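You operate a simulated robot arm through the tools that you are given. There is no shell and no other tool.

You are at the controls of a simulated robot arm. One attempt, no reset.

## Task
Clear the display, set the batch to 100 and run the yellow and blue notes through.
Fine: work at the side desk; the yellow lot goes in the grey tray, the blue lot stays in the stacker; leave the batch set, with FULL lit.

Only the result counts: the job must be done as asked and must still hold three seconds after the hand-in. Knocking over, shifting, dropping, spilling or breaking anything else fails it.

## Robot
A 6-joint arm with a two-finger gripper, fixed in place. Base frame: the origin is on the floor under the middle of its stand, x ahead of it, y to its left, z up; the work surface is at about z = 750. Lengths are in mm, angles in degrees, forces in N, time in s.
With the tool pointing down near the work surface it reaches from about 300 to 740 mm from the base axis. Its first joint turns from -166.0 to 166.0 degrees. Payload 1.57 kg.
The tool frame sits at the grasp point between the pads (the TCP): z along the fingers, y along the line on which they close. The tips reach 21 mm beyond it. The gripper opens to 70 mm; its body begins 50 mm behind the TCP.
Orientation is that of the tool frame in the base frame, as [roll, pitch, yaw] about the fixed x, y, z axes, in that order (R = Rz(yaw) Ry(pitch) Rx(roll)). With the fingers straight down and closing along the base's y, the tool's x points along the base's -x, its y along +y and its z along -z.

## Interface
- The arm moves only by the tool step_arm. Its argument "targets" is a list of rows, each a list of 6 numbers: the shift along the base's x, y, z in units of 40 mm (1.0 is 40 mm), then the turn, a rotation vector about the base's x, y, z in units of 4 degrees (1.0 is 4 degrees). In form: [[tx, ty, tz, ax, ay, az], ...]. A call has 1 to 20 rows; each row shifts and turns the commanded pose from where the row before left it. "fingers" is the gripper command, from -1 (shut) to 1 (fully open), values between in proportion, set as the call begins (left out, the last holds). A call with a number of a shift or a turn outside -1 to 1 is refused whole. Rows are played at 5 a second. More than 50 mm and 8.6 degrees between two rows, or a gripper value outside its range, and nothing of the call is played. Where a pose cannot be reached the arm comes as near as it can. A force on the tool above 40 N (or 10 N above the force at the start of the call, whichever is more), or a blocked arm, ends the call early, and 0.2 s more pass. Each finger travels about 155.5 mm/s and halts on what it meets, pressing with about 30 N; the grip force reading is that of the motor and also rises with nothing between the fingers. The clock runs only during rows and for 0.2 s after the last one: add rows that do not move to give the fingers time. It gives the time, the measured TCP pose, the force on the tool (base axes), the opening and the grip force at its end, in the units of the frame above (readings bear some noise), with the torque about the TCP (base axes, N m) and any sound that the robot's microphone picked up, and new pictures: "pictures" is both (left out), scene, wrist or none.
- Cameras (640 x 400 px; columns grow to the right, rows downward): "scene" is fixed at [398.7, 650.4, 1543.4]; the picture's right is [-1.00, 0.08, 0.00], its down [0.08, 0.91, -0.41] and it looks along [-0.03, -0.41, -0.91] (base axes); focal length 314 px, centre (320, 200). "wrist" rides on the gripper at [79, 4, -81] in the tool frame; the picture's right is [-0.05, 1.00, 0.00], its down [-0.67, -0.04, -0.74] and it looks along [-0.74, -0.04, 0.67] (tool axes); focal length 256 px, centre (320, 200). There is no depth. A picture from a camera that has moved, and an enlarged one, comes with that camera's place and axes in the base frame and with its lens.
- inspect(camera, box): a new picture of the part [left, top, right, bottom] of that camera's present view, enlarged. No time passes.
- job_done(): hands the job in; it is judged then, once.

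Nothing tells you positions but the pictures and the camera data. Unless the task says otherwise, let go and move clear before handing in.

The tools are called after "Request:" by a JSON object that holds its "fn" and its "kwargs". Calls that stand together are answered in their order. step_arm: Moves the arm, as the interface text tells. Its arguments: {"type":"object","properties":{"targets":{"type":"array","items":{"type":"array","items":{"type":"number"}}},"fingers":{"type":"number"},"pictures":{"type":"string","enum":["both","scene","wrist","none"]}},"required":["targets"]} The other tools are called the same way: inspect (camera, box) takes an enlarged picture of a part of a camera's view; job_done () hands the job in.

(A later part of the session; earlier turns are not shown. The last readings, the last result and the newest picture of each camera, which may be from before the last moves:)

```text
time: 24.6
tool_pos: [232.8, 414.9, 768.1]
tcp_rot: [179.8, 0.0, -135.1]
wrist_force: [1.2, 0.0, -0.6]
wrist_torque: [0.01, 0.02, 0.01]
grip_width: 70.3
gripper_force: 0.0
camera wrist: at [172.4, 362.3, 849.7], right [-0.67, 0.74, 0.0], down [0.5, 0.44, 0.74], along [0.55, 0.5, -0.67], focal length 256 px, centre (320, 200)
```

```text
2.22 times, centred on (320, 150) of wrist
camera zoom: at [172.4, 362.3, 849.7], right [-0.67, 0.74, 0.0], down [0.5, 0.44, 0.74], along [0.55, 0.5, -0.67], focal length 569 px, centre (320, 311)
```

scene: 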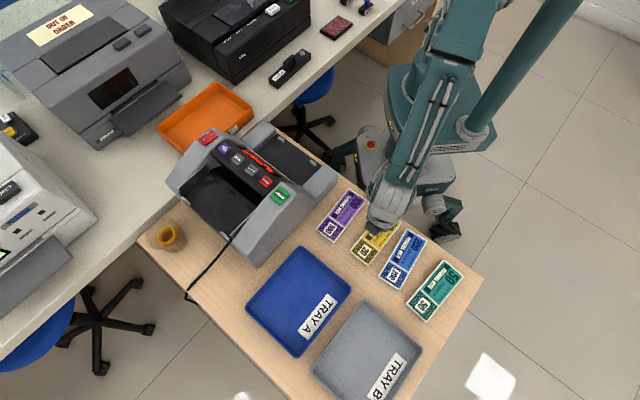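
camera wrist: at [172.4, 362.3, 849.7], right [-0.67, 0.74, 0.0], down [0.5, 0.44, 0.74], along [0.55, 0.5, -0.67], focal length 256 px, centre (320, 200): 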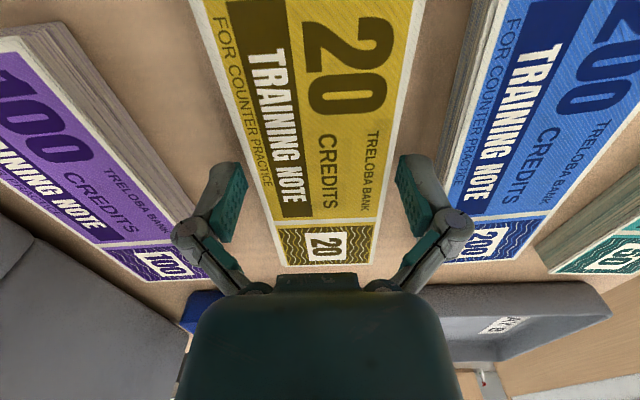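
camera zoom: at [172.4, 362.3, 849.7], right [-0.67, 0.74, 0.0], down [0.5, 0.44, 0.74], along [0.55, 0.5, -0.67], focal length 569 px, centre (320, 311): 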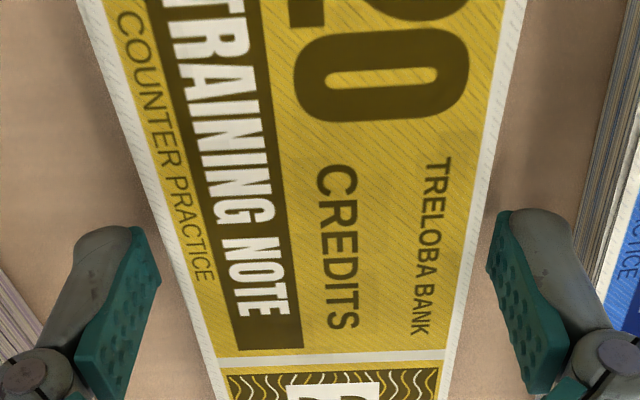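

The tips are now well below the bundle top on both sides. I'll close partway first to confirm the pads meet the bundle's sides.

Request:
{"fn": "step_arm", "kwargs": {"targets": [[0, 0, -0.03, 0, 0, 0], [0, 0, 0, 0, 0, 0], [0, 0, 0, 0, 0, 0]], "fingers": 0.6, "pictures": "wrist"}}

Request:
{"fn": "inspect", "kwargs": {"camera": "wrist", "box": [190, 60, 450, 240]}}

```text
time: 25.4
tool_pos: [231.7, 414.6, 767.9]
tcp_rot: [179.8, 0.1, -135.0]
wrist_force: [-0.6, -2.5, 14.6]
wrist_torque: [-0.24, 0.15, -0.03]
grip_width: 59.1
gripper_force: 30.1
camera wrist: at [172.3, 362.4, 849.2], right [-0.67, 0.74, 0.0], down [0.5, 0.44, 0.75], along [0.55, 0.5, -0.67], focal length 256 px, centre (320, 200)
```

wrist: 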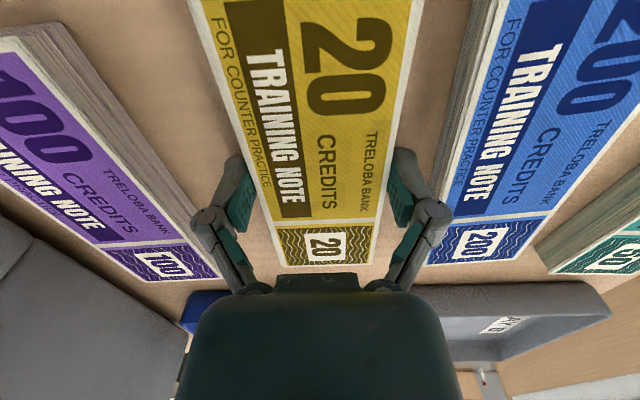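

```text
2.22 times, centred on (320, 150) of wrist
camera zoom: at [172.3, 362.4, 849.2], right [-0.67, 0.74, 0.0], down [0.5, 0.44, 0.75], along [0.55, 0.5, -0.67], focal length 569 px, centre (320, 311)
```

zoom: 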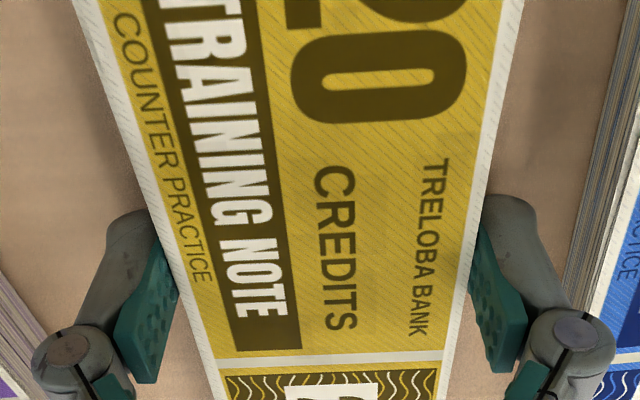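

The grip holds at 59.1 mm with 30 N on the bundle's sides. I'll tighten slightly and lift.

Request:
{"fn": "step_arm", "kwargs": {"targets": [[0, 0, 0.05, 0, 0, 0], [0, 0, 0.1, 0, 0, 0], [0, 0, 0.2, 0, 0, 0], [0, 0, 0.4, 0, 0, 0], [0, 0, 0.4, 0, 0, 0], [0, 0, 0, 0, 0, 0]], "fingers": 0.2}}

```text
time: 26.8
tool_pos: [232.8, 413.9, 812.8]
tcp_rot: [179.8, 0.0, -135.0]
wrist_force: [0.2, -0.2, -0.4]
wrist_torque: [0.0, 0.04, 0.03]
grip_width: 59.4
gripper_force: 29.9
camera wrist: at [173.0, 362.3, 893.9], right [-0.67, 0.74, 0.0], down [0.5, 0.45, 0.74], along [0.55, 0.5, -0.67], focal length 256 px, centre (320, 200)
```

scene: 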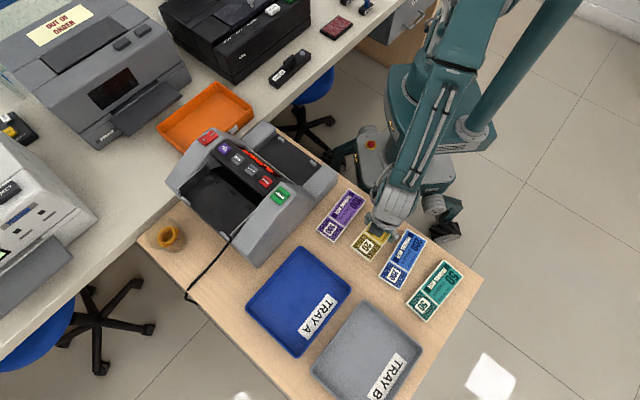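
wrist: 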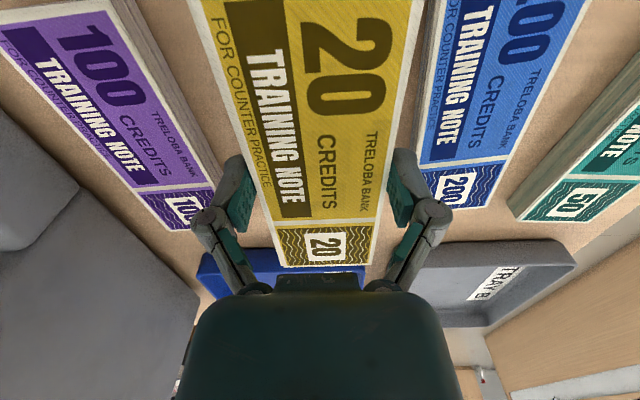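

The yellow bundle is held and clear of the desk. The hopper centre line works out to w ≈ 183 (w = (x−y)/√2), with the peg tops near z = 880. I'll raise the bundle well above the counter and turn it 90° on the way to the hopper.

Request:
{"fn": "step_arm", "kwargs": {"targets": [[0, 0, 0.9, 0, 0, 0], [0, 0, 0.9, 0, 0, 0], [0, 0, 0.9, 0, 0, 0], [0, 0, 0.9, 0, 0, 0], [0, 0, 0.9, 0, 0, 0], [0, 0, 0.9, 0, 0, 0]], "pictures": "none"}}

Request:
{"fn": "step_arm", "kwargs": {"targets": [[0.395, -0.084, 0, 0, 0, -0.978], [0.395, -0.084, 0, 0, 0, -0.978], [0.395, -0.084, 0, 0, 0, -0.978], [0.395, -0.084, 0, 0, 0, -0.978], [0.395, -0.084, 0, 0, 0, -0.978], [0.395, -0.084, 0, 0, 0, -0.978], [0.395, -0.084, 0, 0, 0, -0.978], [0.395, -0.084, 0, 0, 0, -0.978], [0.395, -0.084, 0, 0, 0, -0.978], [0.395, -0.084, 0, 0, 0, -0.978], [0.395, -0.084, 0, 0, 0, -0.978], [0.395, -0.084, 0, 0, 0, -0.978], [0.395, -0.084, 0, 0, 0, -0.978], [0.395, -0.084, 0, 0, 0, -0.978], [0.395, -0.084, 0, 0, 0, -0.978], [0.395, -0.084, 0, 0, 0, -0.978], [0.395, -0.084, 0, 0, 0, -0.978], [0.395, -0.084, 0, 0, 0, -0.978], [0.395, -0.084, 0, 0, 0, -0.978], [0.395, -0.084, 0, 0, 0, -0.978]]}}

```text
time: 28.2
tool_pos: [233.0, 414.5, 1029.7]
tcp_rot: [180.0, 0.1, -135.1]
wrist_force: [0.0, -1.0, -0.6]
wrist_torque: [0.01, 0.02, -0.01]
grip_width: 59.1
gripper_force: 29.6
```

```text
time: 32.4
tool_pos: [547.9, 347.4, 1028.6]
tcp_rot: [179.9, 0.0, 146.8]
wrist_force: [-0.6, 0.0, 0.2]
wrist_torque: [0.0, 0.01, -0.01]
grip_width: 59.0
gripper_force: 30.3
camera wrist: at [483.2, 395.8, 1110.2], right [0.59, 0.81, 0.0], down [0.54, -0.4, 0.75], along [0.6, -0.44, -0.67], focal length 256 px, centre (320, 200)
```

scene: 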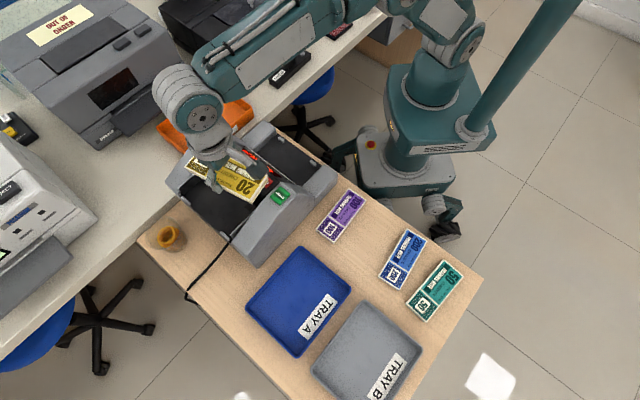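
wrist: 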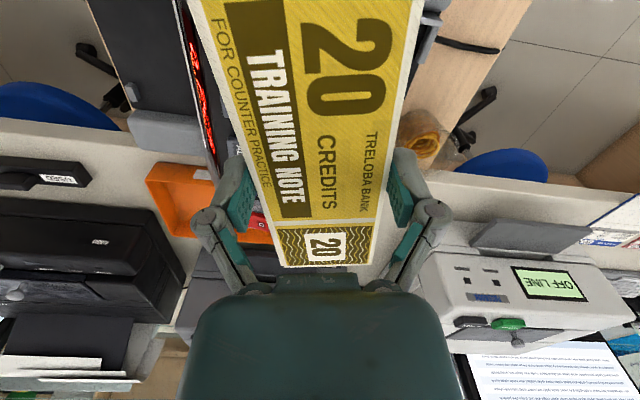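

The bundle is most of the way round. I'll finish the turn and centre it above the hopper.

Request:
{"fn": "step_arm", "kwargs": {"targets": [[0.404, -0.087, 0, 0, 0, -0.98], [0.404, -0.087, 0, 0, 0, -0.98], [0.404, -0.087, 0, 0, 0, -0.98], [0, 0, 0, 0, 0, 0]]}}

Request:
{"fn": "inspect", "kwargs": {"camera": "scene", "box": [140, 120, 300, 270]}}

```text
time: 33.4
tool_pos: [597.0, 337.7, 1028.6]
tcp_rot: [179.9, 0.1, 135.0]
wrist_force: [-0.5, 0.3, -0.3]
wrist_torque: [-0.01, -0.01, 0.02]
grip_width: 59.1
gripper_force: 30.0
camera wrist: at [543.0, 397.8, 1111.6], right [0.74, 0.67, 0.0], down [0.44, -0.5, 0.75], along [0.5, -0.55, -0.67], focal length 256 px, centre (320, 200)
```

scene: 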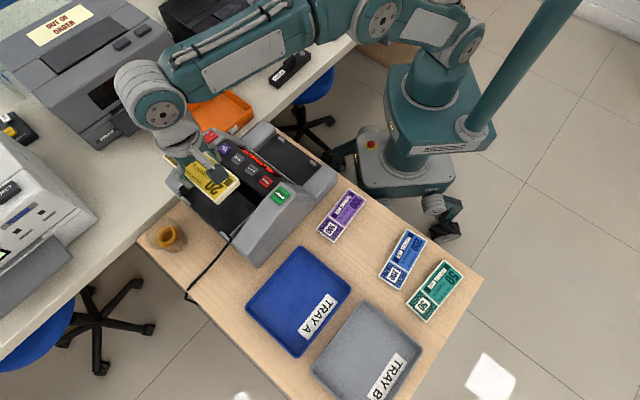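
wrist: 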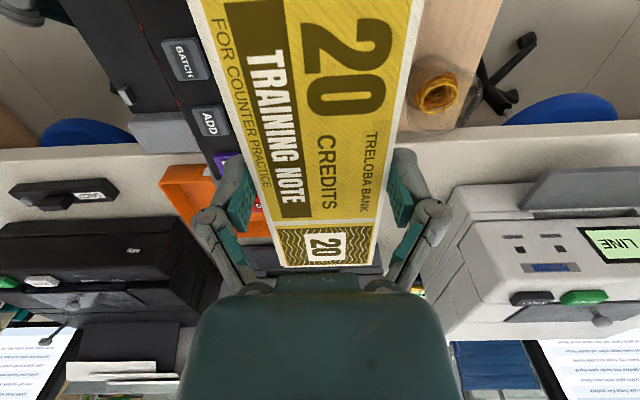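

```text
2.67 times, centred on (220, 195) of scene
camera zoom: at [398.7, 650.4, 1543.4], right [-1.0, 0.08, 0.0], down [0.08, 0.91, -0.41], along [-0.03, -0.41, -0.91], focal length 836 px, centre (587, 213)
```

zoom: 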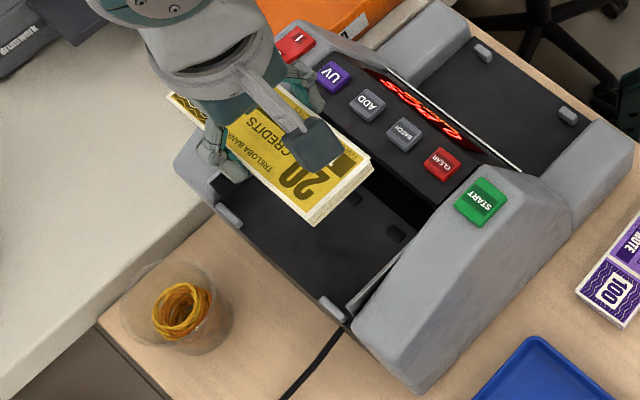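

The bundle is above the hopper. I'll lower it to just above panel level and compare it with the guides in the scene view.

Request:
{"fn": "step_arm", "kwargs": {"targets": [[0, 0, -0.45, 0, 0, 0], [0, 0, -0.45, 0, 0, 0], [0, 0, -0.45, 0, 0, 0], [0, 0, -0.45, 0, 0, 0], [0, 0, 0, 0, 0, 0]]}}

Request:
{"fn": "inspect", "kwargs": {"camera": "scene", "box": [150, 120, 290, 260]}}

```text
time: 34.6
tool_pos: [596.5, 337.8, 957.4]
tcp_rot: [179.8, -0.1, 135.2]
wrist_force: [0.6, 0.2, -0.5]
wrist_torque: [0.01, -0.01, 0.0]
grip_width: 59.1
gripper_force: 30.0
camera wrist: at [542.9, 397.2, 1038.6], right [0.74, 0.67, 0.0], down [0.45, -0.5, 0.75], along [0.5, -0.55, -0.67], focal length 256 px, centre (320, 200)
```

scene: 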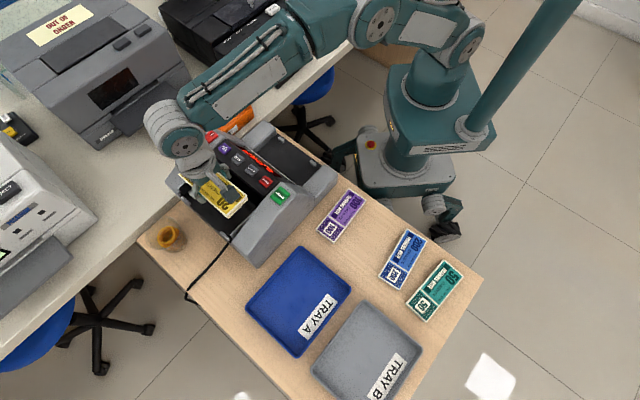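
wrist: 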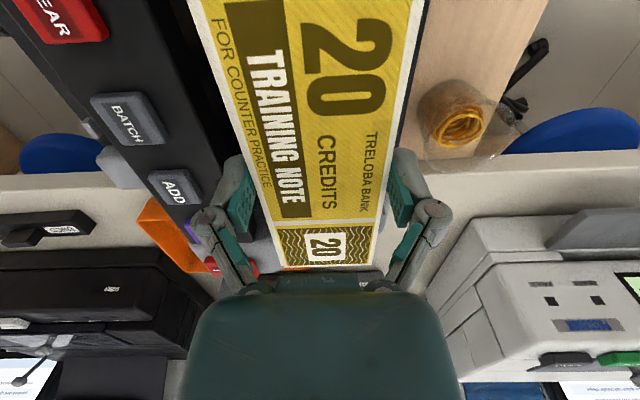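

```text
2.86 times, centred on (220, 190) of scene
camera zoom: at [398.7, 650.4, 1543.4], right [-1.0, 0.08, 0.0], down [0.08, 0.91, -0.41], along [-0.03, -0.41, -0.91], focal length 896 px, centre (606, 229)
```

zoom: 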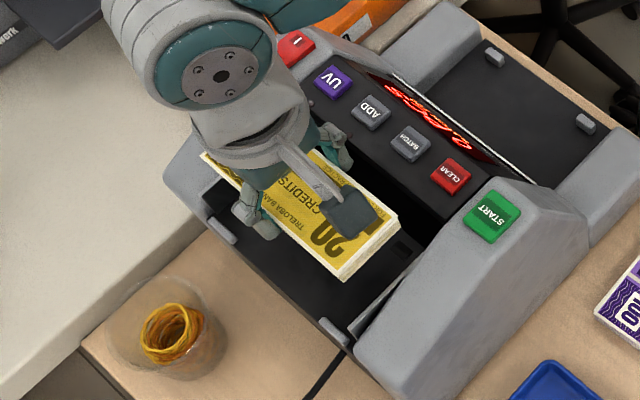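

The bundle sits between the guides, with a little gap to the panel's rear edge on one side and the pegs on the other. I'll lower it further and check again.

Request:
{"fn": "step_arm", "kwargs": {"targets": [[0, 0, -0.3, 0, 0, 0], [0, 0, -0.3, 0, 0, 0], [0, 0, -0.3, 0, 0, 0], [0, 0, -0.2, 0, 0, 0], [0, 0, 0, 0, 0, 0]]}}

Request:
{"fn": "inspect", "kwargs": {"camera": "scene", "box": [160, 130, 280, 250]}}

Request:
{"fn": "inspect", "kwargs": {"camera": "wrist", "box": [60, 40, 300, 240]}}

```text
time: 35.8
tool_pos: [597.3, 337.6, 912.5]
tcp_rot: [180.0, 0.0, 135.1]
wrist_force: [0.3, 0.2, -0.3]
wrist_torque: [0.04, 0.0, -0.03]
grip_width: 59.1
gripper_force: 29.5
camera wrist: at [543.3, 397.0, 994.6], right [0.74, 0.67, 0.0], down [0.45, -0.5, 0.75], along [0.5, -0.55, -0.67], focal length 256 px, centre (320, 200)
```

scene: 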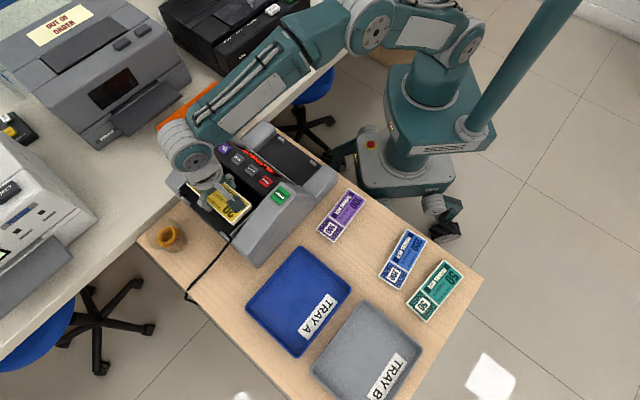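
wrist: 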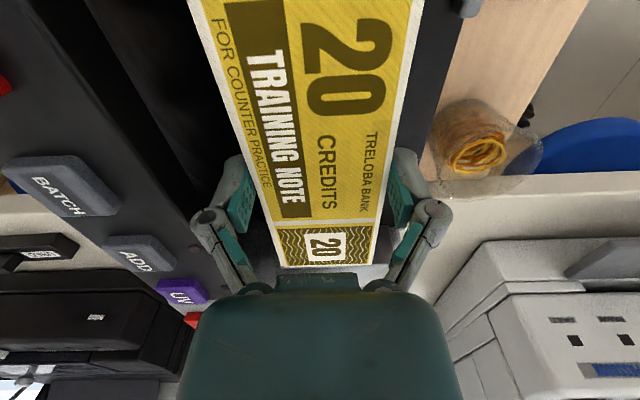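

```text
3.33 times, centred on (220, 190) of scene
camera zoom: at [398.7, 650.4, 1543.4], right [-1.0, 0.08, 0.0], down [0.08, 0.91, -0.41], along [-0.03, -0.41, -0.91], focal length 1045 px, centre (653, 233)
```

zoom: 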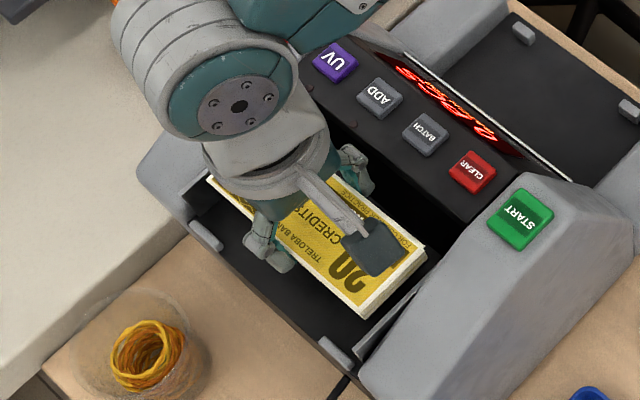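

```text
2.00 times, centred on (180, 140) of wrist
camera zoom: at [543.3, 397.0, 994.6], right [0.74, 0.67, 0.0], down [0.45, -0.5, 0.75], along [0.5, -0.55, -0.67], focal length 512 px, centre (600, 320)
```

zoom: 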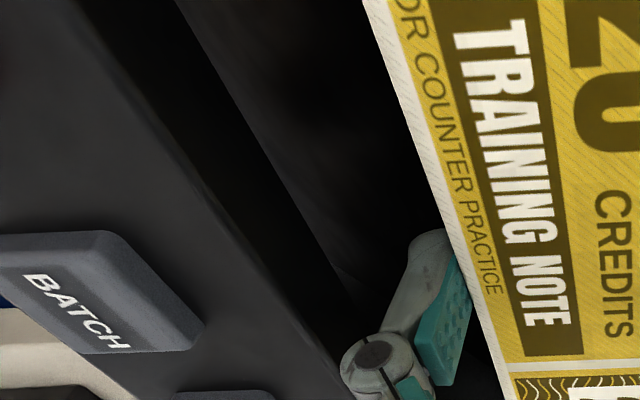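

There's about 8 mm between knuckles and panel edge, and the finger clears the peg as well. I'll nudge 3 mm outward and keep lowering in small steps, watching for contact.

Request:
{"fn": "step_arm", "kwargs": {"targets": [[0.05, 0.05, -0.1, 0, 0, 0], [0, 0, -0.1, 0, 0, 0], [0, 0, -0.1, 0, 0, 0], [0, 0, -0.05, 0, 0, 0], [0, 0, 0, 0, 0, 0]], "pictures": "scene"}}

Request:
{"fn": "inspect", "kwargs": {"camera": "scene", "box": [160, 150, 280, 250]}}

```text
time: 37.0
tool_pos: [599.5, 337.6, 898.0]
tcp_rot: [179.9, 0.0, 135.2]
wrist_force: [-0.2, -0.1, -0.9]
wrist_torque: [0.0, 0.0, 0.0]
grip_width: 59.1
gripper_force: 30.3
```

scene: 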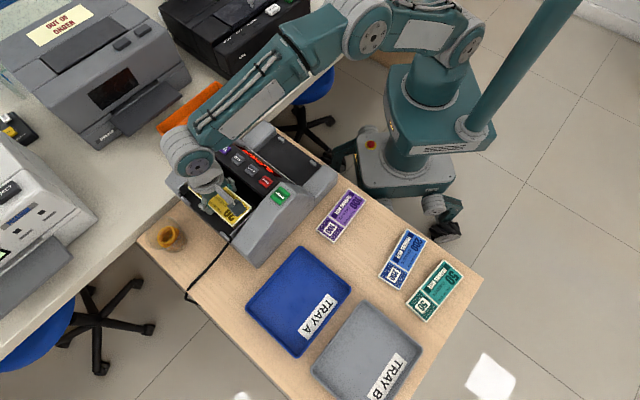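

```text
4.00 times, centred on (220, 200) of scene
camera zoom: at [398.7, 650.4, 1543.4], right [-1.0, 0.08, 0.0], down [0.08, 0.91, -0.41], along [-0.03, -0.41, -0.91], focal length 1254 px, centre (720, 200)
```

zoom: 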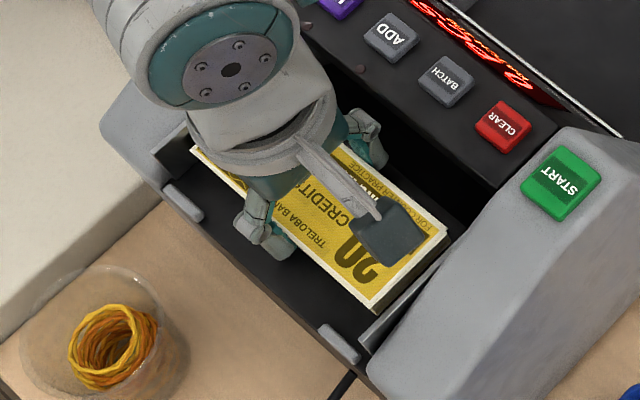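

Still no contact at TCP z = 898. I'll continue down in short moves.

Request:
{"fn": "step_arm", "kwargs": {"targets": [[0, 0, -0.05, 0, 0, 0], [0, 0, -0.05, 0, 0, 0], [0, 0, -0.05, 0, 0, 0], [0, 0, -0.05, 0, 0, 0], [0, 0, 0, 0, 0, 0]], "pictures": "none"}}

Request:
{"fn": "inspect", "kwargs": {"camera": "scene", "box": [160, 150, 280, 250]}}

Request:
{"fn": "inspect", "kwargs": {"camera": "wrist", "box": [0, 0, 640, 400]}}

```text
time: 38.2
tool_pos: [598.5, 338.0, 892.6]
tcp_rot: [179.7, 0.1, 135.2]
wrist_force: [-1.5, -2.3, 15.8]
wrist_torque: [-0.06, 0.27, 0.06]
grip_width: 59.3
gripper_force: 29.9
```

```text
4.00 times, centred on (220, 200) of scene
camera zoom: at [398.7, 650.4, 1543.4], right [-1.0, 0.08, 0.0], down [0.08, 0.91, -0.41], along [-0.03, -0.41, -0.91], focal length 1254 px, centre (720, 200)
```

zoom: 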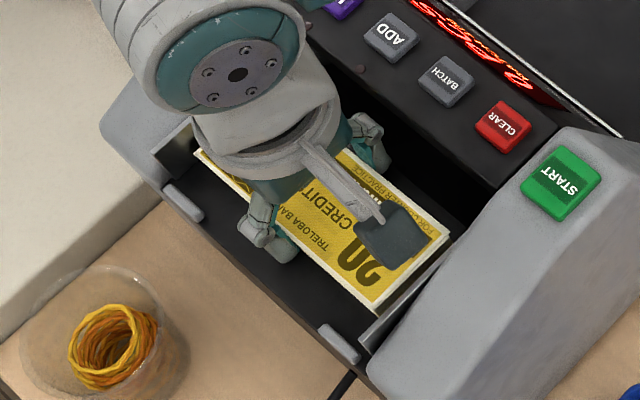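

```text
1.00 times, centred on (320, 200) of wrist (not enlarged: the box is as wide or as high as the picture)
camera zoom: at [544.8, 397.9, 974.2], right [0.74, 0.67, 0.0], down [0.44, -0.5, 0.75], along [0.5, -0.55, -0.67], focal length 256 px, centre (320, 200)
```

zoom: 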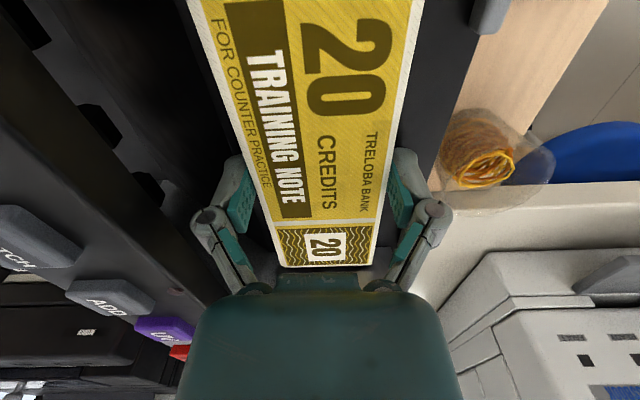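

Contact is confirmed at about 16 N with the bundle resting on the hopper floor. I'll ease off and open the fingers only slightly to release it.

Request:
{"fn": "step_arm", "kwargs": {"targets": [[0, 0, 0.05, 0, 0, 0], [0, 0, 0, 0, 0, 0]], "pictures": "none"}}

Request:
{"fn": "step_arm", "kwargs": {"targets": [[0, 0, 0, 0, 0, 0], [0, 0, 0, 0, 0, 0]], "fingers": 0.88}}

Request:
{"fn": "inspect", "kwargs": {"camera": "scene", "box": [160, 150, 280, 250]}}

```text
time: 38.8
tool_pos: [598.8, 337.8, 892.1]
tcp_rot: [179.9, 0.1, 135.1]
wrist_force: [-2.1, -1.2, 11.0]
wrist_torque: [0.0, -0.21, -0.01]
grip_width: 59.0
gripper_force: 30.2
```

```text
time: 39.4
tool_pos: [599.4, 338.0, 891.5]
tcp_rot: [179.9, 0.1, 135.1]
wrist_force: [0.5, -0.4, 0.5]
wrist_torque: [0.02, -0.02, 0.0]
grip_width: 65.8
gripper_force: 0.2
camera wrist: at [545.3, 398.3, 973.8], right [0.74, 0.67, 0.0], down [0.45, -0.5, 0.75], along [0.5, -0.55, -0.67], focal length 256 px, centre (320, 200)
```

scene: 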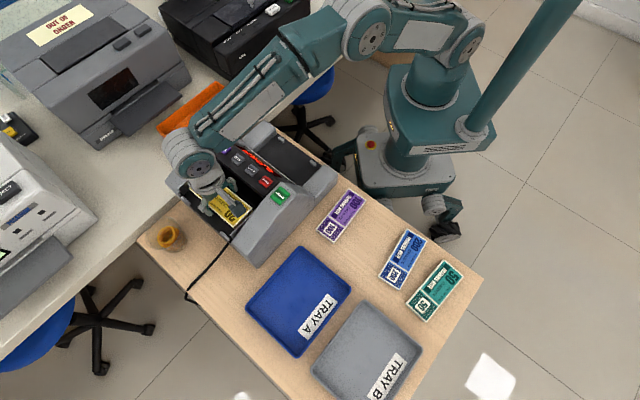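
wrist: 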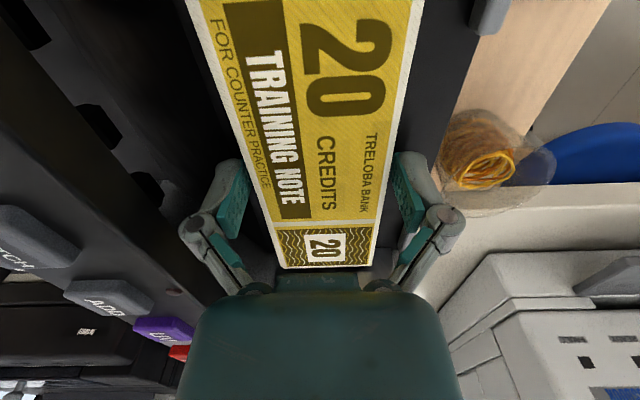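

```text
4.00 times, centred on (220, 200) of scene
camera zoom: at [398.7, 650.4, 1543.4], right [-1.0, 0.08, 0.0], down [0.08, 0.91, -0.41], along [-0.03, -0.41, -0.91], focal length 1254 px, centre (720, 200)
```

zoom: 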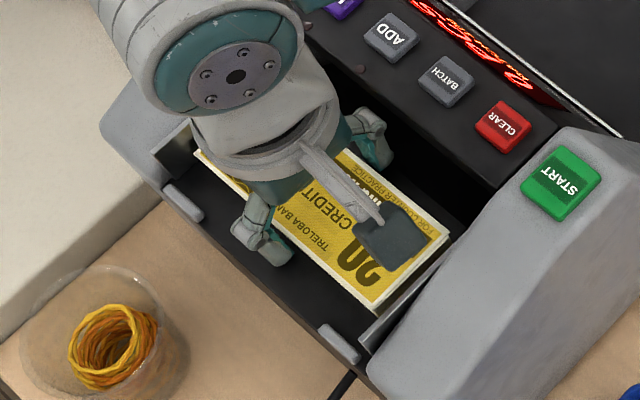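

The bundle is released and resting in the hopper. I'll lift straight up to z ≈ 1010 and look.

Request:
{"fn": "step_arm", "kwargs": {"targets": [[0, 0, 0.1, 0, 0, 0], [0, 0, 0.2, 0, 0, 0], [0, 0, 0.5, 0, 0, 0], [0, 0, 0.8, 0, 0, 0], [0, 0, 0.8, 0, 0, 0], [0, 0, 0.8, 0, 0, 0], [0, 0, 0, 0, 0, 0]]}}

Request:
{"fn": "inspect", "kwargs": {"camera": "scene", "box": [160, 110, 320, 260]}}

```text
time: 41.0
tool_pos: [600.0, 337.3, 1020.5]
tcp_rot: [179.8, 0.1, 135.1]
wrist_force: [-0.5, -0.2, 0.2]
wrist_torque: [-0.01, 0.02, 0.0]
grip_width: 65.6
gripper_force: 0.1
camera wrist: at [545.3, 398.0, 1101.5], right [0.74, 0.67, 0.0], down [0.45, -0.5, 0.75], along [0.5, -0.55, -0.67], focal length 256 px, centre (320, 200)
```

scene: 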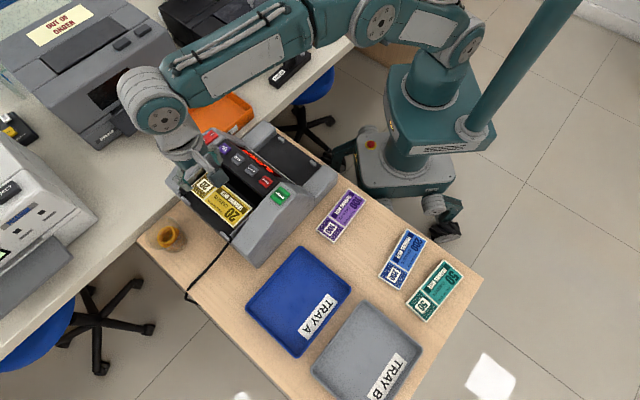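
wrist: 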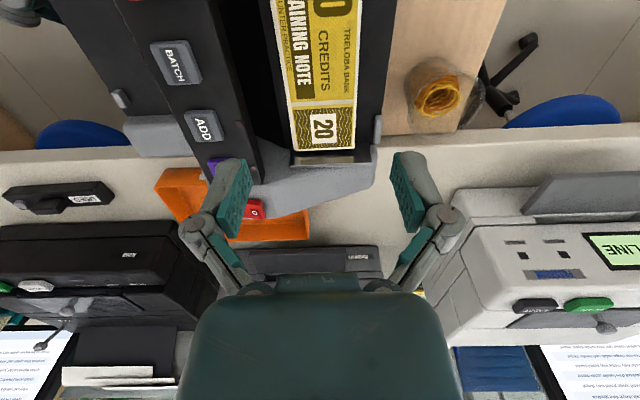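

```text
2.67 times, centred on (240, 185) of scene
camera zoom: at [398.7, 650.4, 1543.4], right [-1.0, 0.08, 0.0], down [0.08, 0.91, -0.41], along [-0.03, -0.41, -0.91], focal length 836 px, centre (533, 240)
```

zoom: 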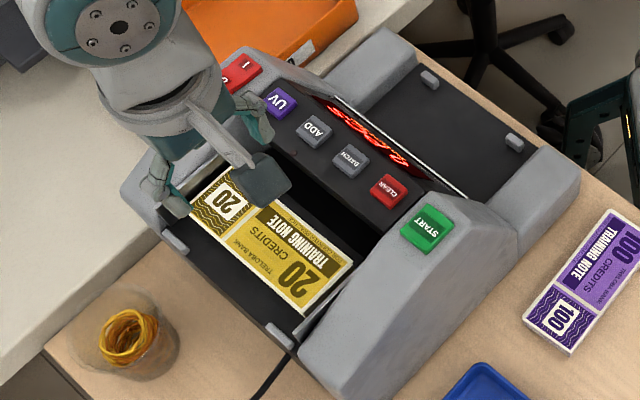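

The yellow lot sits squarely in the hopper, and the counter hasn't started by itself. Next I'll close the fingers, rotate back to face the display, and move over START at about (457, 362).

Request:
{"fn": "step_arm", "kwargs": {"targets": [[-0.155, 0.027, 0, 0, 0, 0.978], [-0.155, 0.027, 0, 0, 0, 0.978], [-0.155, 0.027, 0, 0, 0, 0.978], [-0.155, 0.027, 0, 0, 0, 0.978], [-0.155, 0.027, 0, 0, 0, 0.978], [-0.155, 0.027, 0, 0, 0, 0.978], [-0.155, 0.027, 0, 0, 0, 0.978], [-0.155, 0.027, 0, 0, 0, 0.978], [-0.155, 0.027, 0, 0, 0, 0.978], [-0.155, 0.027, 0, 0, 0, 0.978], [-0.155, 0.027, 0, 0, 0, 0.978], [-0.155, 0.027, 0, 0, 0, 0.978], [-0.155, 0.027, 0, 0, 0, 0.978], [-0.155, 0.027, 0, 0, 0, 0.978], [-0.155, 0.027, 0, 0, 0, 0.978], [-0.155, 0.027, 0, 0, 0, 0.978], [-0.155, 0.027, 0, 0, 0, 0.978], [-0.155, 0.027, 0, 0, 0, 0.978], [-0.155, 0.027, 0, 0, 0, 0.978], [-0.155, 0.027, 0, 0, 0, 0.978]], "fingers": -1, "pictures": "none"}}

Request:
{"fn": "step_arm", "kwargs": {"targets": [[-0.16, 0.027, 0, 0, 0, 0.978], [-0.16, 0.027, 0, 0, 0, 0.978], [-0.16, 0.027, 0, 0, 0, 0.978], [0, 0, 0, 0, 0, 0]]}}

```text
time: 45.2
tool_pos: [474.9, 360.4, 1020.0]
tcp_rot: [179.7, -0.1, -146.6]
wrist_force: [-0.2, -0.5, -0.5]
wrist_torque: [0.01, -0.01, 0.0]
grip_width: 0.2
gripper_force: 28.3
```

```text
time: 46.2
tool_pos: [456.6, 363.0, 1021.1]
tcp_rot: [179.8, 0.1, -134.9]
wrist_force: [-0.2, -0.1, -0.8]
wrist_torque: [0.0, 0.03, 0.01]
grip_width: 0.0
gripper_force: 28.4
camera wrist: at [396.1, 311.6, 1102.8], right [-0.67, 0.74, 0.0], down [0.5, 0.45, 0.74], along [0.55, 0.5, -0.67], focal length 256 px, centre (320, 200)
```

scene: 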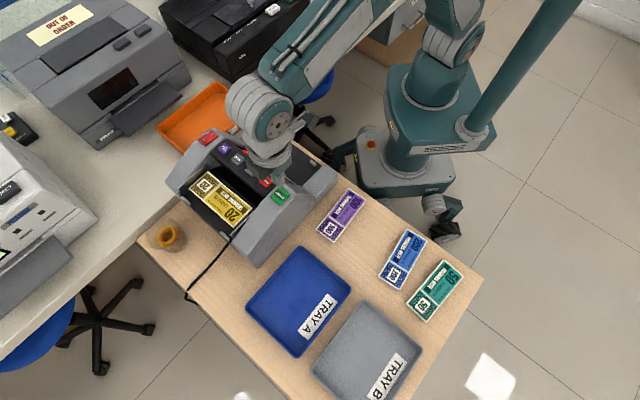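
wrist: 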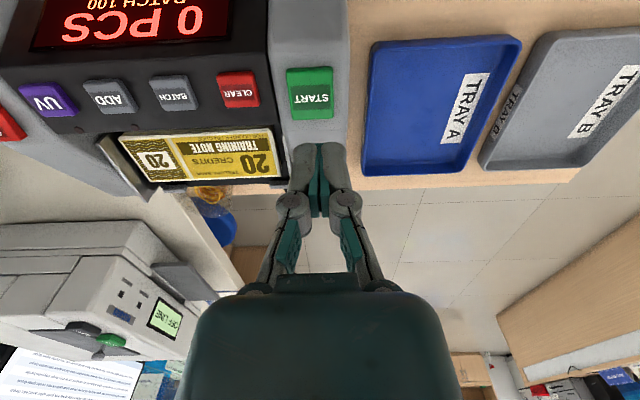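

The display still reads 0 PCS / BATCH 100, and START is about 7 mm to the left of the tool axis. I'll shift (+4.5, -5) and descend to just above it.

Request:
{"fn": "step_arm", "kwargs": {"targets": [[0.11, -0.125, -0.35, 0, 0, 0], [0, 0, -0.35, 0, 0, 0], [0, 0, -0.35, 0, 0, 0], [0, 0, -0.3, 0, 0, 0], [0, 0, 0, 0, 0, 0]], "pictures": "wrist"}}

```text
time: 47.4
tool_pos: [461.0, 357.6, 965.4]
tcp_rot: [179.9, 0.0, -135.0]
wrist_force: [0.6, -0.6, 0.3]
wrist_torque: [0.0, 0.02, -0.04]
grip_width: 0.0
gripper_force: 28.2
camera wrist: at [400.7, 306.6, 1047.9], right [-0.67, 0.74, 0.0], down [0.5, 0.44, 0.74], along [0.55, 0.5, -0.67], focal length 256 px, centre (320, 200)
```

wrist: 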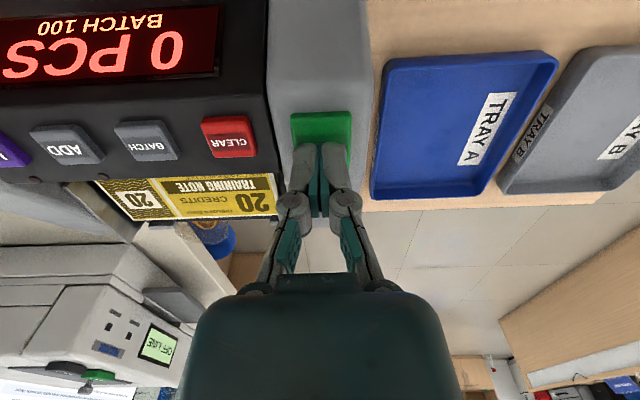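

The tips are right over START. I'll press it and lift, then read the display.

Request:
{"fn": "step_arm", "kwargs": {"targets": [[0, 0, -0.12, 0, 0, 0], [0, 0, -0.06, 0, 0, 0], [0, 0, -0.05, 0, 0, 0], [0, 0, -0.04, 0, 0, 0], [0, 0, -0.03, 0, 0, 0], [0, 0, 0, 0, 0, 0]], "pictures": "wrist"}}

```text
time: 48.8
tool_pos: [460.9, 358.2, 954.4]
tcp_rot: [179.9, 0.0, -135.0]
wrist_force: [-1.9, -1.5, 4.5]
wrist_torque: [-0.03, -0.01, 0.01]
grip_width: 6.1
gripper_force: 28.8
heard: click
camera wrist: at [400.8, 306.5, 1036.2], right [-0.67, 0.74, 0.0], down [0.5, 0.44, 0.74], along [0.55, 0.5, -0.67], focal length 256 px, centre (320, 200)
```

wrist: 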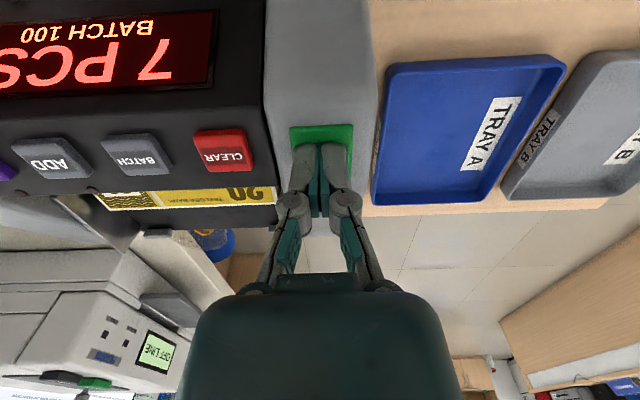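

START clicked and the counter is running, showing 7 PCS. I'll lift clear and back off toward the front so I can watch the display and stacker.

Request:
{"fn": "step_arm", "kwargs": {"targets": [[0, 0, 0.4, 0, 0, 0], [0, 0, 0.8, 0, 0, 0], [0, 0, 0.8, 0, 0, 0], [0, 0, 0.8, 0, 0, 0], [-0.4, -0.6, 0.3, 0, 0, 0], [-0.4, -0.6, 0.3, 0, 0, 0], [-0.4, -0.6, 0.3, 0, 0, 0], [-0.4, -0.6, 0.3, 0, 0, 0], [0, 0, 0, 0, 0, 0]]}}

```text
time: 50.8
tool_pos: [396.1, 261.5, 1115.7]
tcp_rot: [179.8, -0.1, -135.0]
wrist_force: [0.0, -0.8, 0.1]
wrist_torque: [0.0, 0.0, -0.01]
grip_width: 0.2
gripper_force: 28.6
camera wrist: at [337.2, 209.4, 1197.5], right [-0.67, 0.74, 0.0], down [0.5, 0.45, 0.74], along [0.55, 0.5, -0.67], focal length 256 px, centre (320, 200)
```

scene: 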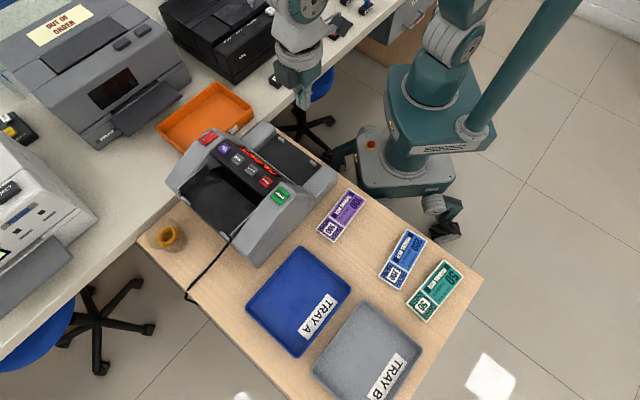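
wrist: 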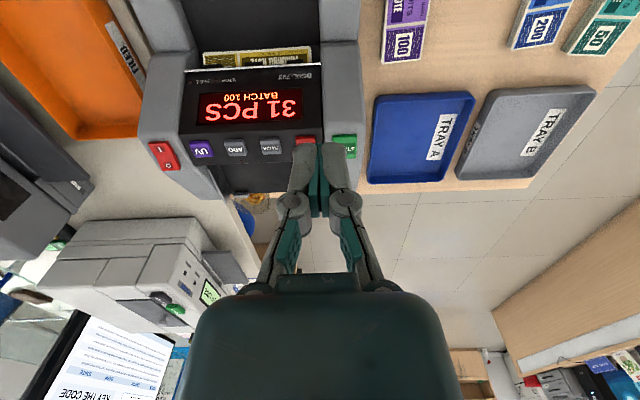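

The count reads 31 PCS and a yellow bundle is appearing in the stacker under the panel lip. I'll wait while it counts.

Request:
{"fn": "step_arm", "kwargs": {"targets": [[0, 0, 0, 0, 0, 0], [0, 0, 0, 0, 0, 0], [0, 0, 0, 0, 0, 0], [0, 0, 0, 0, 0, 0], [0, 0, 0, 0, 0, 0], [0, 0, 0, 0, 0, 0], [0, 0, 0, 0, 0, 0], [0, 0, 0, 0, 0, 0], [0, 0, 0, 0, 0, 0], [0, 0, 0, 0, 0, 0], [0, 0, 0, 0, 0, 0], [0, 0, 0, 0, 0, 0], [0, 0, 0, 0, 0, 0], [0, 0, 0, 0, 0, 0], [0, 0, 0, 0, 0, 0], [0, 0, 0, 0, 0, 0], [0, 0, 0, 0, 0, 0], [0, 0, 0, 0, 0, 0], [0, 0, 0, 0, 0, 0], [0, 0, 0, 0, 0, 0]]}}

Request:
{"fn": "inspect", "kwargs": {"camera": "wrist", "box": [140, 0, 380, 150]}}

Request:
{"fn": "inspect", "kwargs": {"camera": "scene", "box": [160, 110, 340, 260]}}

```text
time: 55.0
tool_pos: [397.7, 261.0, 1113.5]
tcp_rot: [179.7, 0.0, -135.0]
wrist_force: [0.4, 0.5, 0.0]
wrist_torque: [0.0, 0.02, 0.02]
grip_width: 0.0
gripper_force: 29.2
camera wrist: at [337.4, 209.2, 1197.5], right [-0.67, 0.74, 0.0], down [0.5, 0.44, 0.74], along [0.55, 0.5, -0.67], focal length 256 px, centre (320, 200)
```

scene: 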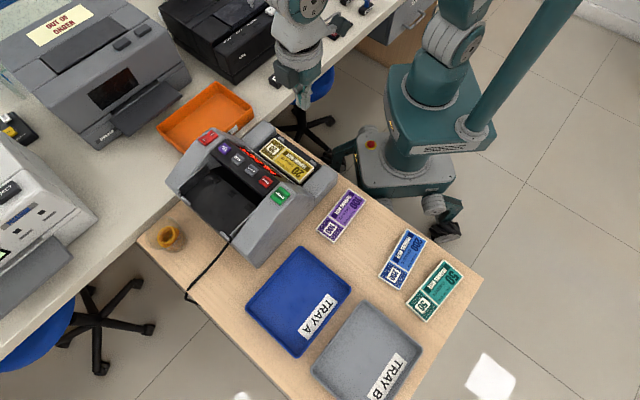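
wrist: 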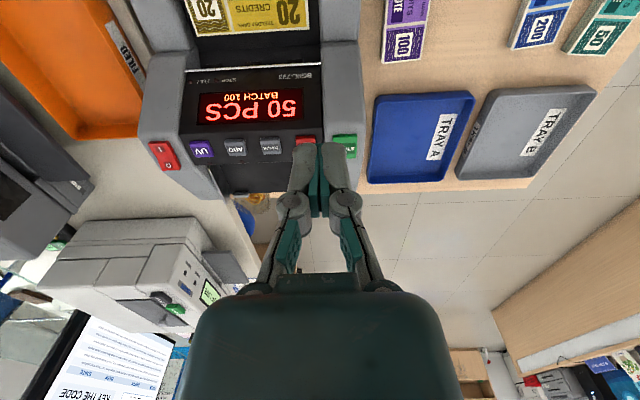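

```text
2.67 times, centred on (260, 75) of wrist
camera zoom: at [337.4, 209.2, 1197.5], right [-0.67, 0.74, 0.0], down [0.5, 0.44, 0.74], along [0.55, 0.5, -0.67], focal length 683 px, centre (480, 533)
```

zoom: 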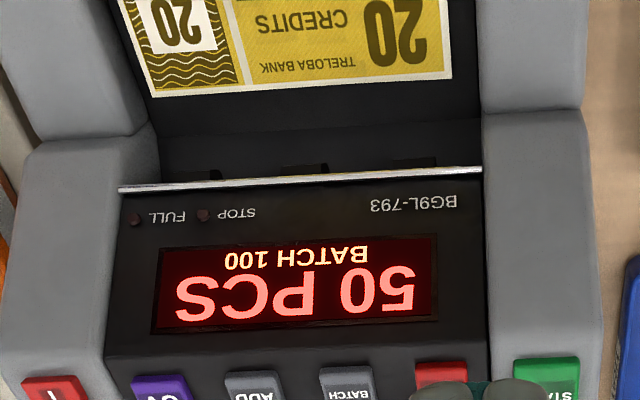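

```text
2.67 times, centred on (250, 185) of scene
camera zoom: at [398.7, 650.4, 1543.4], right [-1.0, 0.08, 0.0], down [0.08, 0.91, -0.41], along [-0.03, -0.41, -0.91], focal length 836 px, centre (507, 240)
```

zoom: 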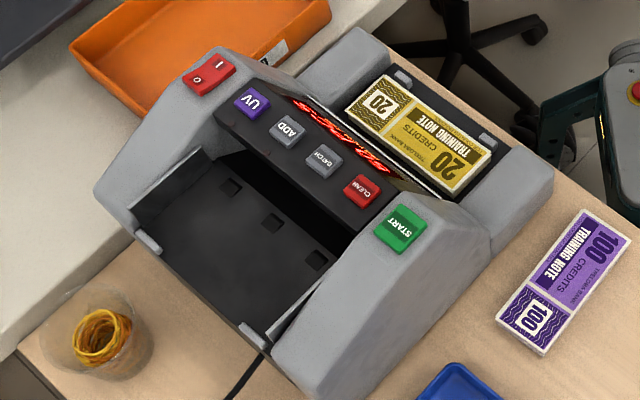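

The yellow lot counted 50 PCS and FULL stayed dark, so with a batch of 100 the second lot has to accumulate for FULL to light. I'll press ADD, near (555, 261), while the display still holds 50.

Request:
{"fn": "step_arm", "kwargs": {"targets": [[0.8, 0, -0.5, 0, 0, 0], [0.8, 0, -0.5, 0, 0, 0], [0.8, 0, -0.5, 0, 0, 0], [0.8, 0, -0.5, 0, 0, 0], [0.76, 0, -0.5, 0, 0, 0], [0, 0, -0.5, 0, 0, 0], [0, 0, -0.5, 0, 0, 0], [0, 0, 0, 0, 0, 0]], "pictures": "wrist"}}

```text
time: 56.8
tool_pos: [555.7, 264.6, 974.9]
tcp_rot: [179.8, 0.0, -134.9]
wrist_force: [-0.2, 0.3, -1.0]
wrist_torque: [-0.02, 0.0, 0.0]
grip_width: 0.0
gripper_force: 28.5
camera wrist: at [495.1, 212.3, 1058.1], right [-0.67, 0.74, 0.0], down [0.5, 0.44, 0.74], along [0.55, 0.5, -0.67], focal length 256 px, centre (320, 200)
```

wrist: 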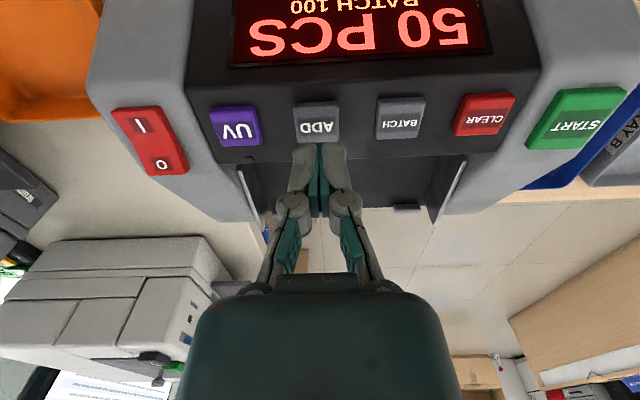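

ADD is about 6 mm nearer than the tips. I'll adjust by (-3, -5), then press and lift.

Request:
{"fn": "step_arm", "kwargs": {"targets": [[-0.07, -0.13, -0.25, 0, 0, 0], [0, 0, -0.12, 0, 0, 0], [0, 0, -0.08, 0, 0, 0], [0, 0, -0.05, 0, 0, 0], [0, 0, -0.04, 0, 0, 0], [0, 0, -0.03, 0, 0, 0], [0, 0, 0, 0, 0, 0]], "pictures": "wrist"}}

```text
time: 58.4
tool_pos: [551.2, 257.1, 951.6]
tcp_rot: [179.8, -0.1, -135.1]
wrist_force: [0.5, 2.1, 2.8]
wrist_torque: [0.03, -0.02, 0.01]
grip_width: 6.0
gripper_force: 28.9
heard: click
camera wrist: at [491.8, 205.3, 1034.5], right [-0.67, 0.74, 0.0], down [0.5, 0.44, 0.74], along [0.55, 0.5, -0.67], focal length 256 px, centre (320, 200)
```

wrist: 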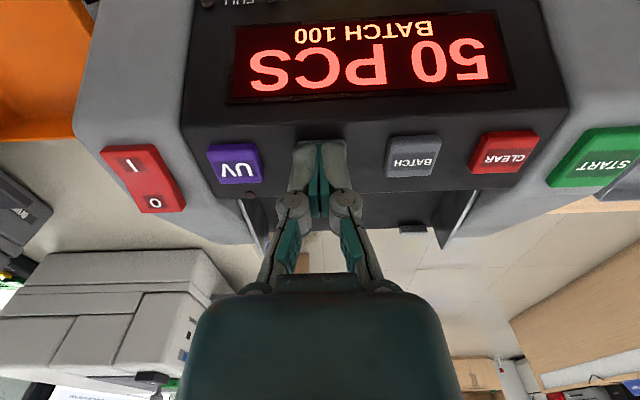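

ADD clicked and the display still shows 50 PCS. I'll lift and check the ADD lamp.

Request:
{"fn": "step_arm", "kwargs": {"targets": [[0, 0, 0.3, 0, 0, 0], [0, 0, 0.5, 0, 0, 0], [-0.4, -0.4, 0.8, 0, 0, 0], [-0.4, -0.4, 0.8, 0, 0, 0], [-0.4, -0.4, 0.6, 0, 0, 0], [0, 0, 0, 0, 0, 0]]}}

Request:
{"fn": "inspect", "kwargs": {"camera": "wrist", "box": [140, 0, 480, 200]}}

Request:
{"fn": "inspect", "kwargs": {"camera": "scene", "box": [200, 120, 300, 210]}}

```text
time: 59.8
tool_pos: [502.3, 211.5, 1071.7]
tcp_rot: [179.8, -0.1, -135.0]
wrist_force: [0.5, -0.1, 0.0]
wrist_torque: [-0.01, -0.02, -0.02]
grip_width: 0.0
gripper_force: 29.1
camera wrist: at [441.5, 159.8, 1154.7], right [-0.67, 0.74, 0.0], down [0.5, 0.45, 0.74], along [0.55, 0.5, -0.67], focal length 256 px, centre (320, 200)
```

scene: 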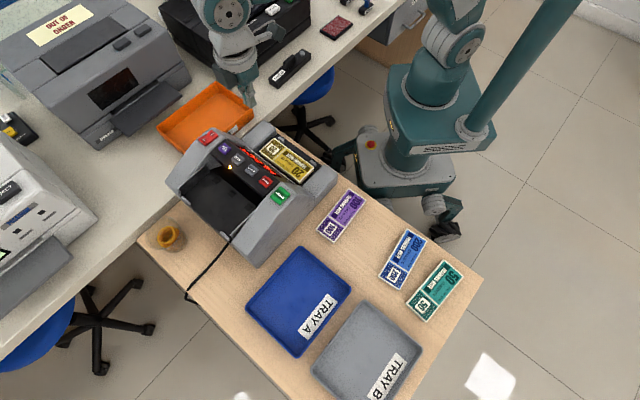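
wrist: 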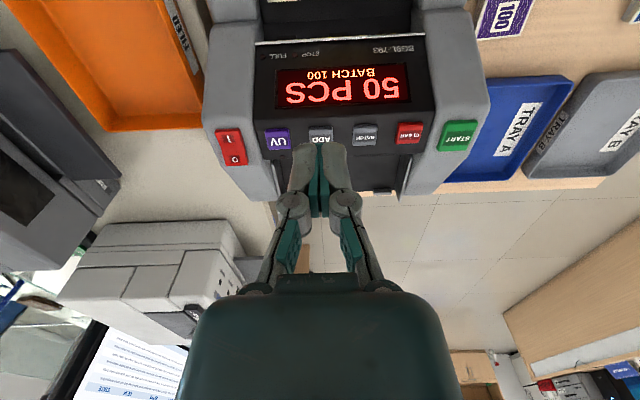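

```text
1.88 times, centred on (310, 100) of wrist
camera zoom: at [441.5, 159.8, 1154.7], right [-0.67, 0.74, 0.0], down [0.5, 0.45, 0.74], along [0.55, 0.5, -0.67], focal length 482 px, centre (339, 388)
```

zoom: 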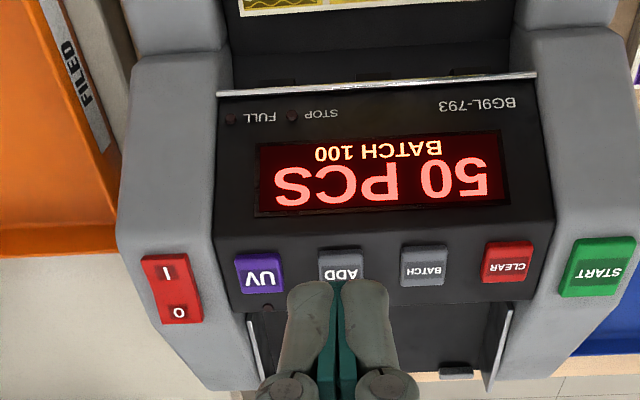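

```text
4.44 times, centred on (250, 165) of scene
camera zoom: at [398.7, 650.4, 1543.4], right [-1.0, 0.08, 0.0], down [0.08, 0.91, -0.41], along [-0.03, -0.41, -0.91], focal length 1394 px, centre (631, 356)
```

zoom: 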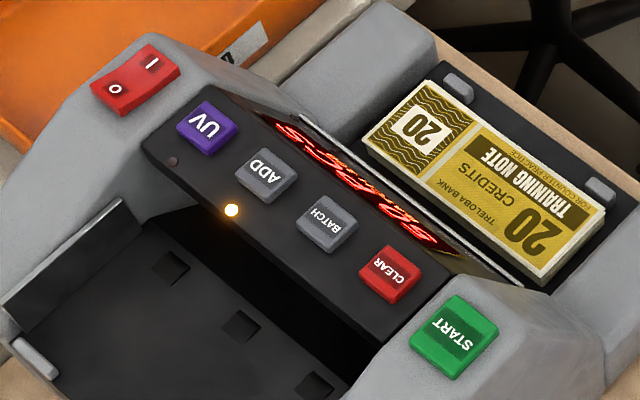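

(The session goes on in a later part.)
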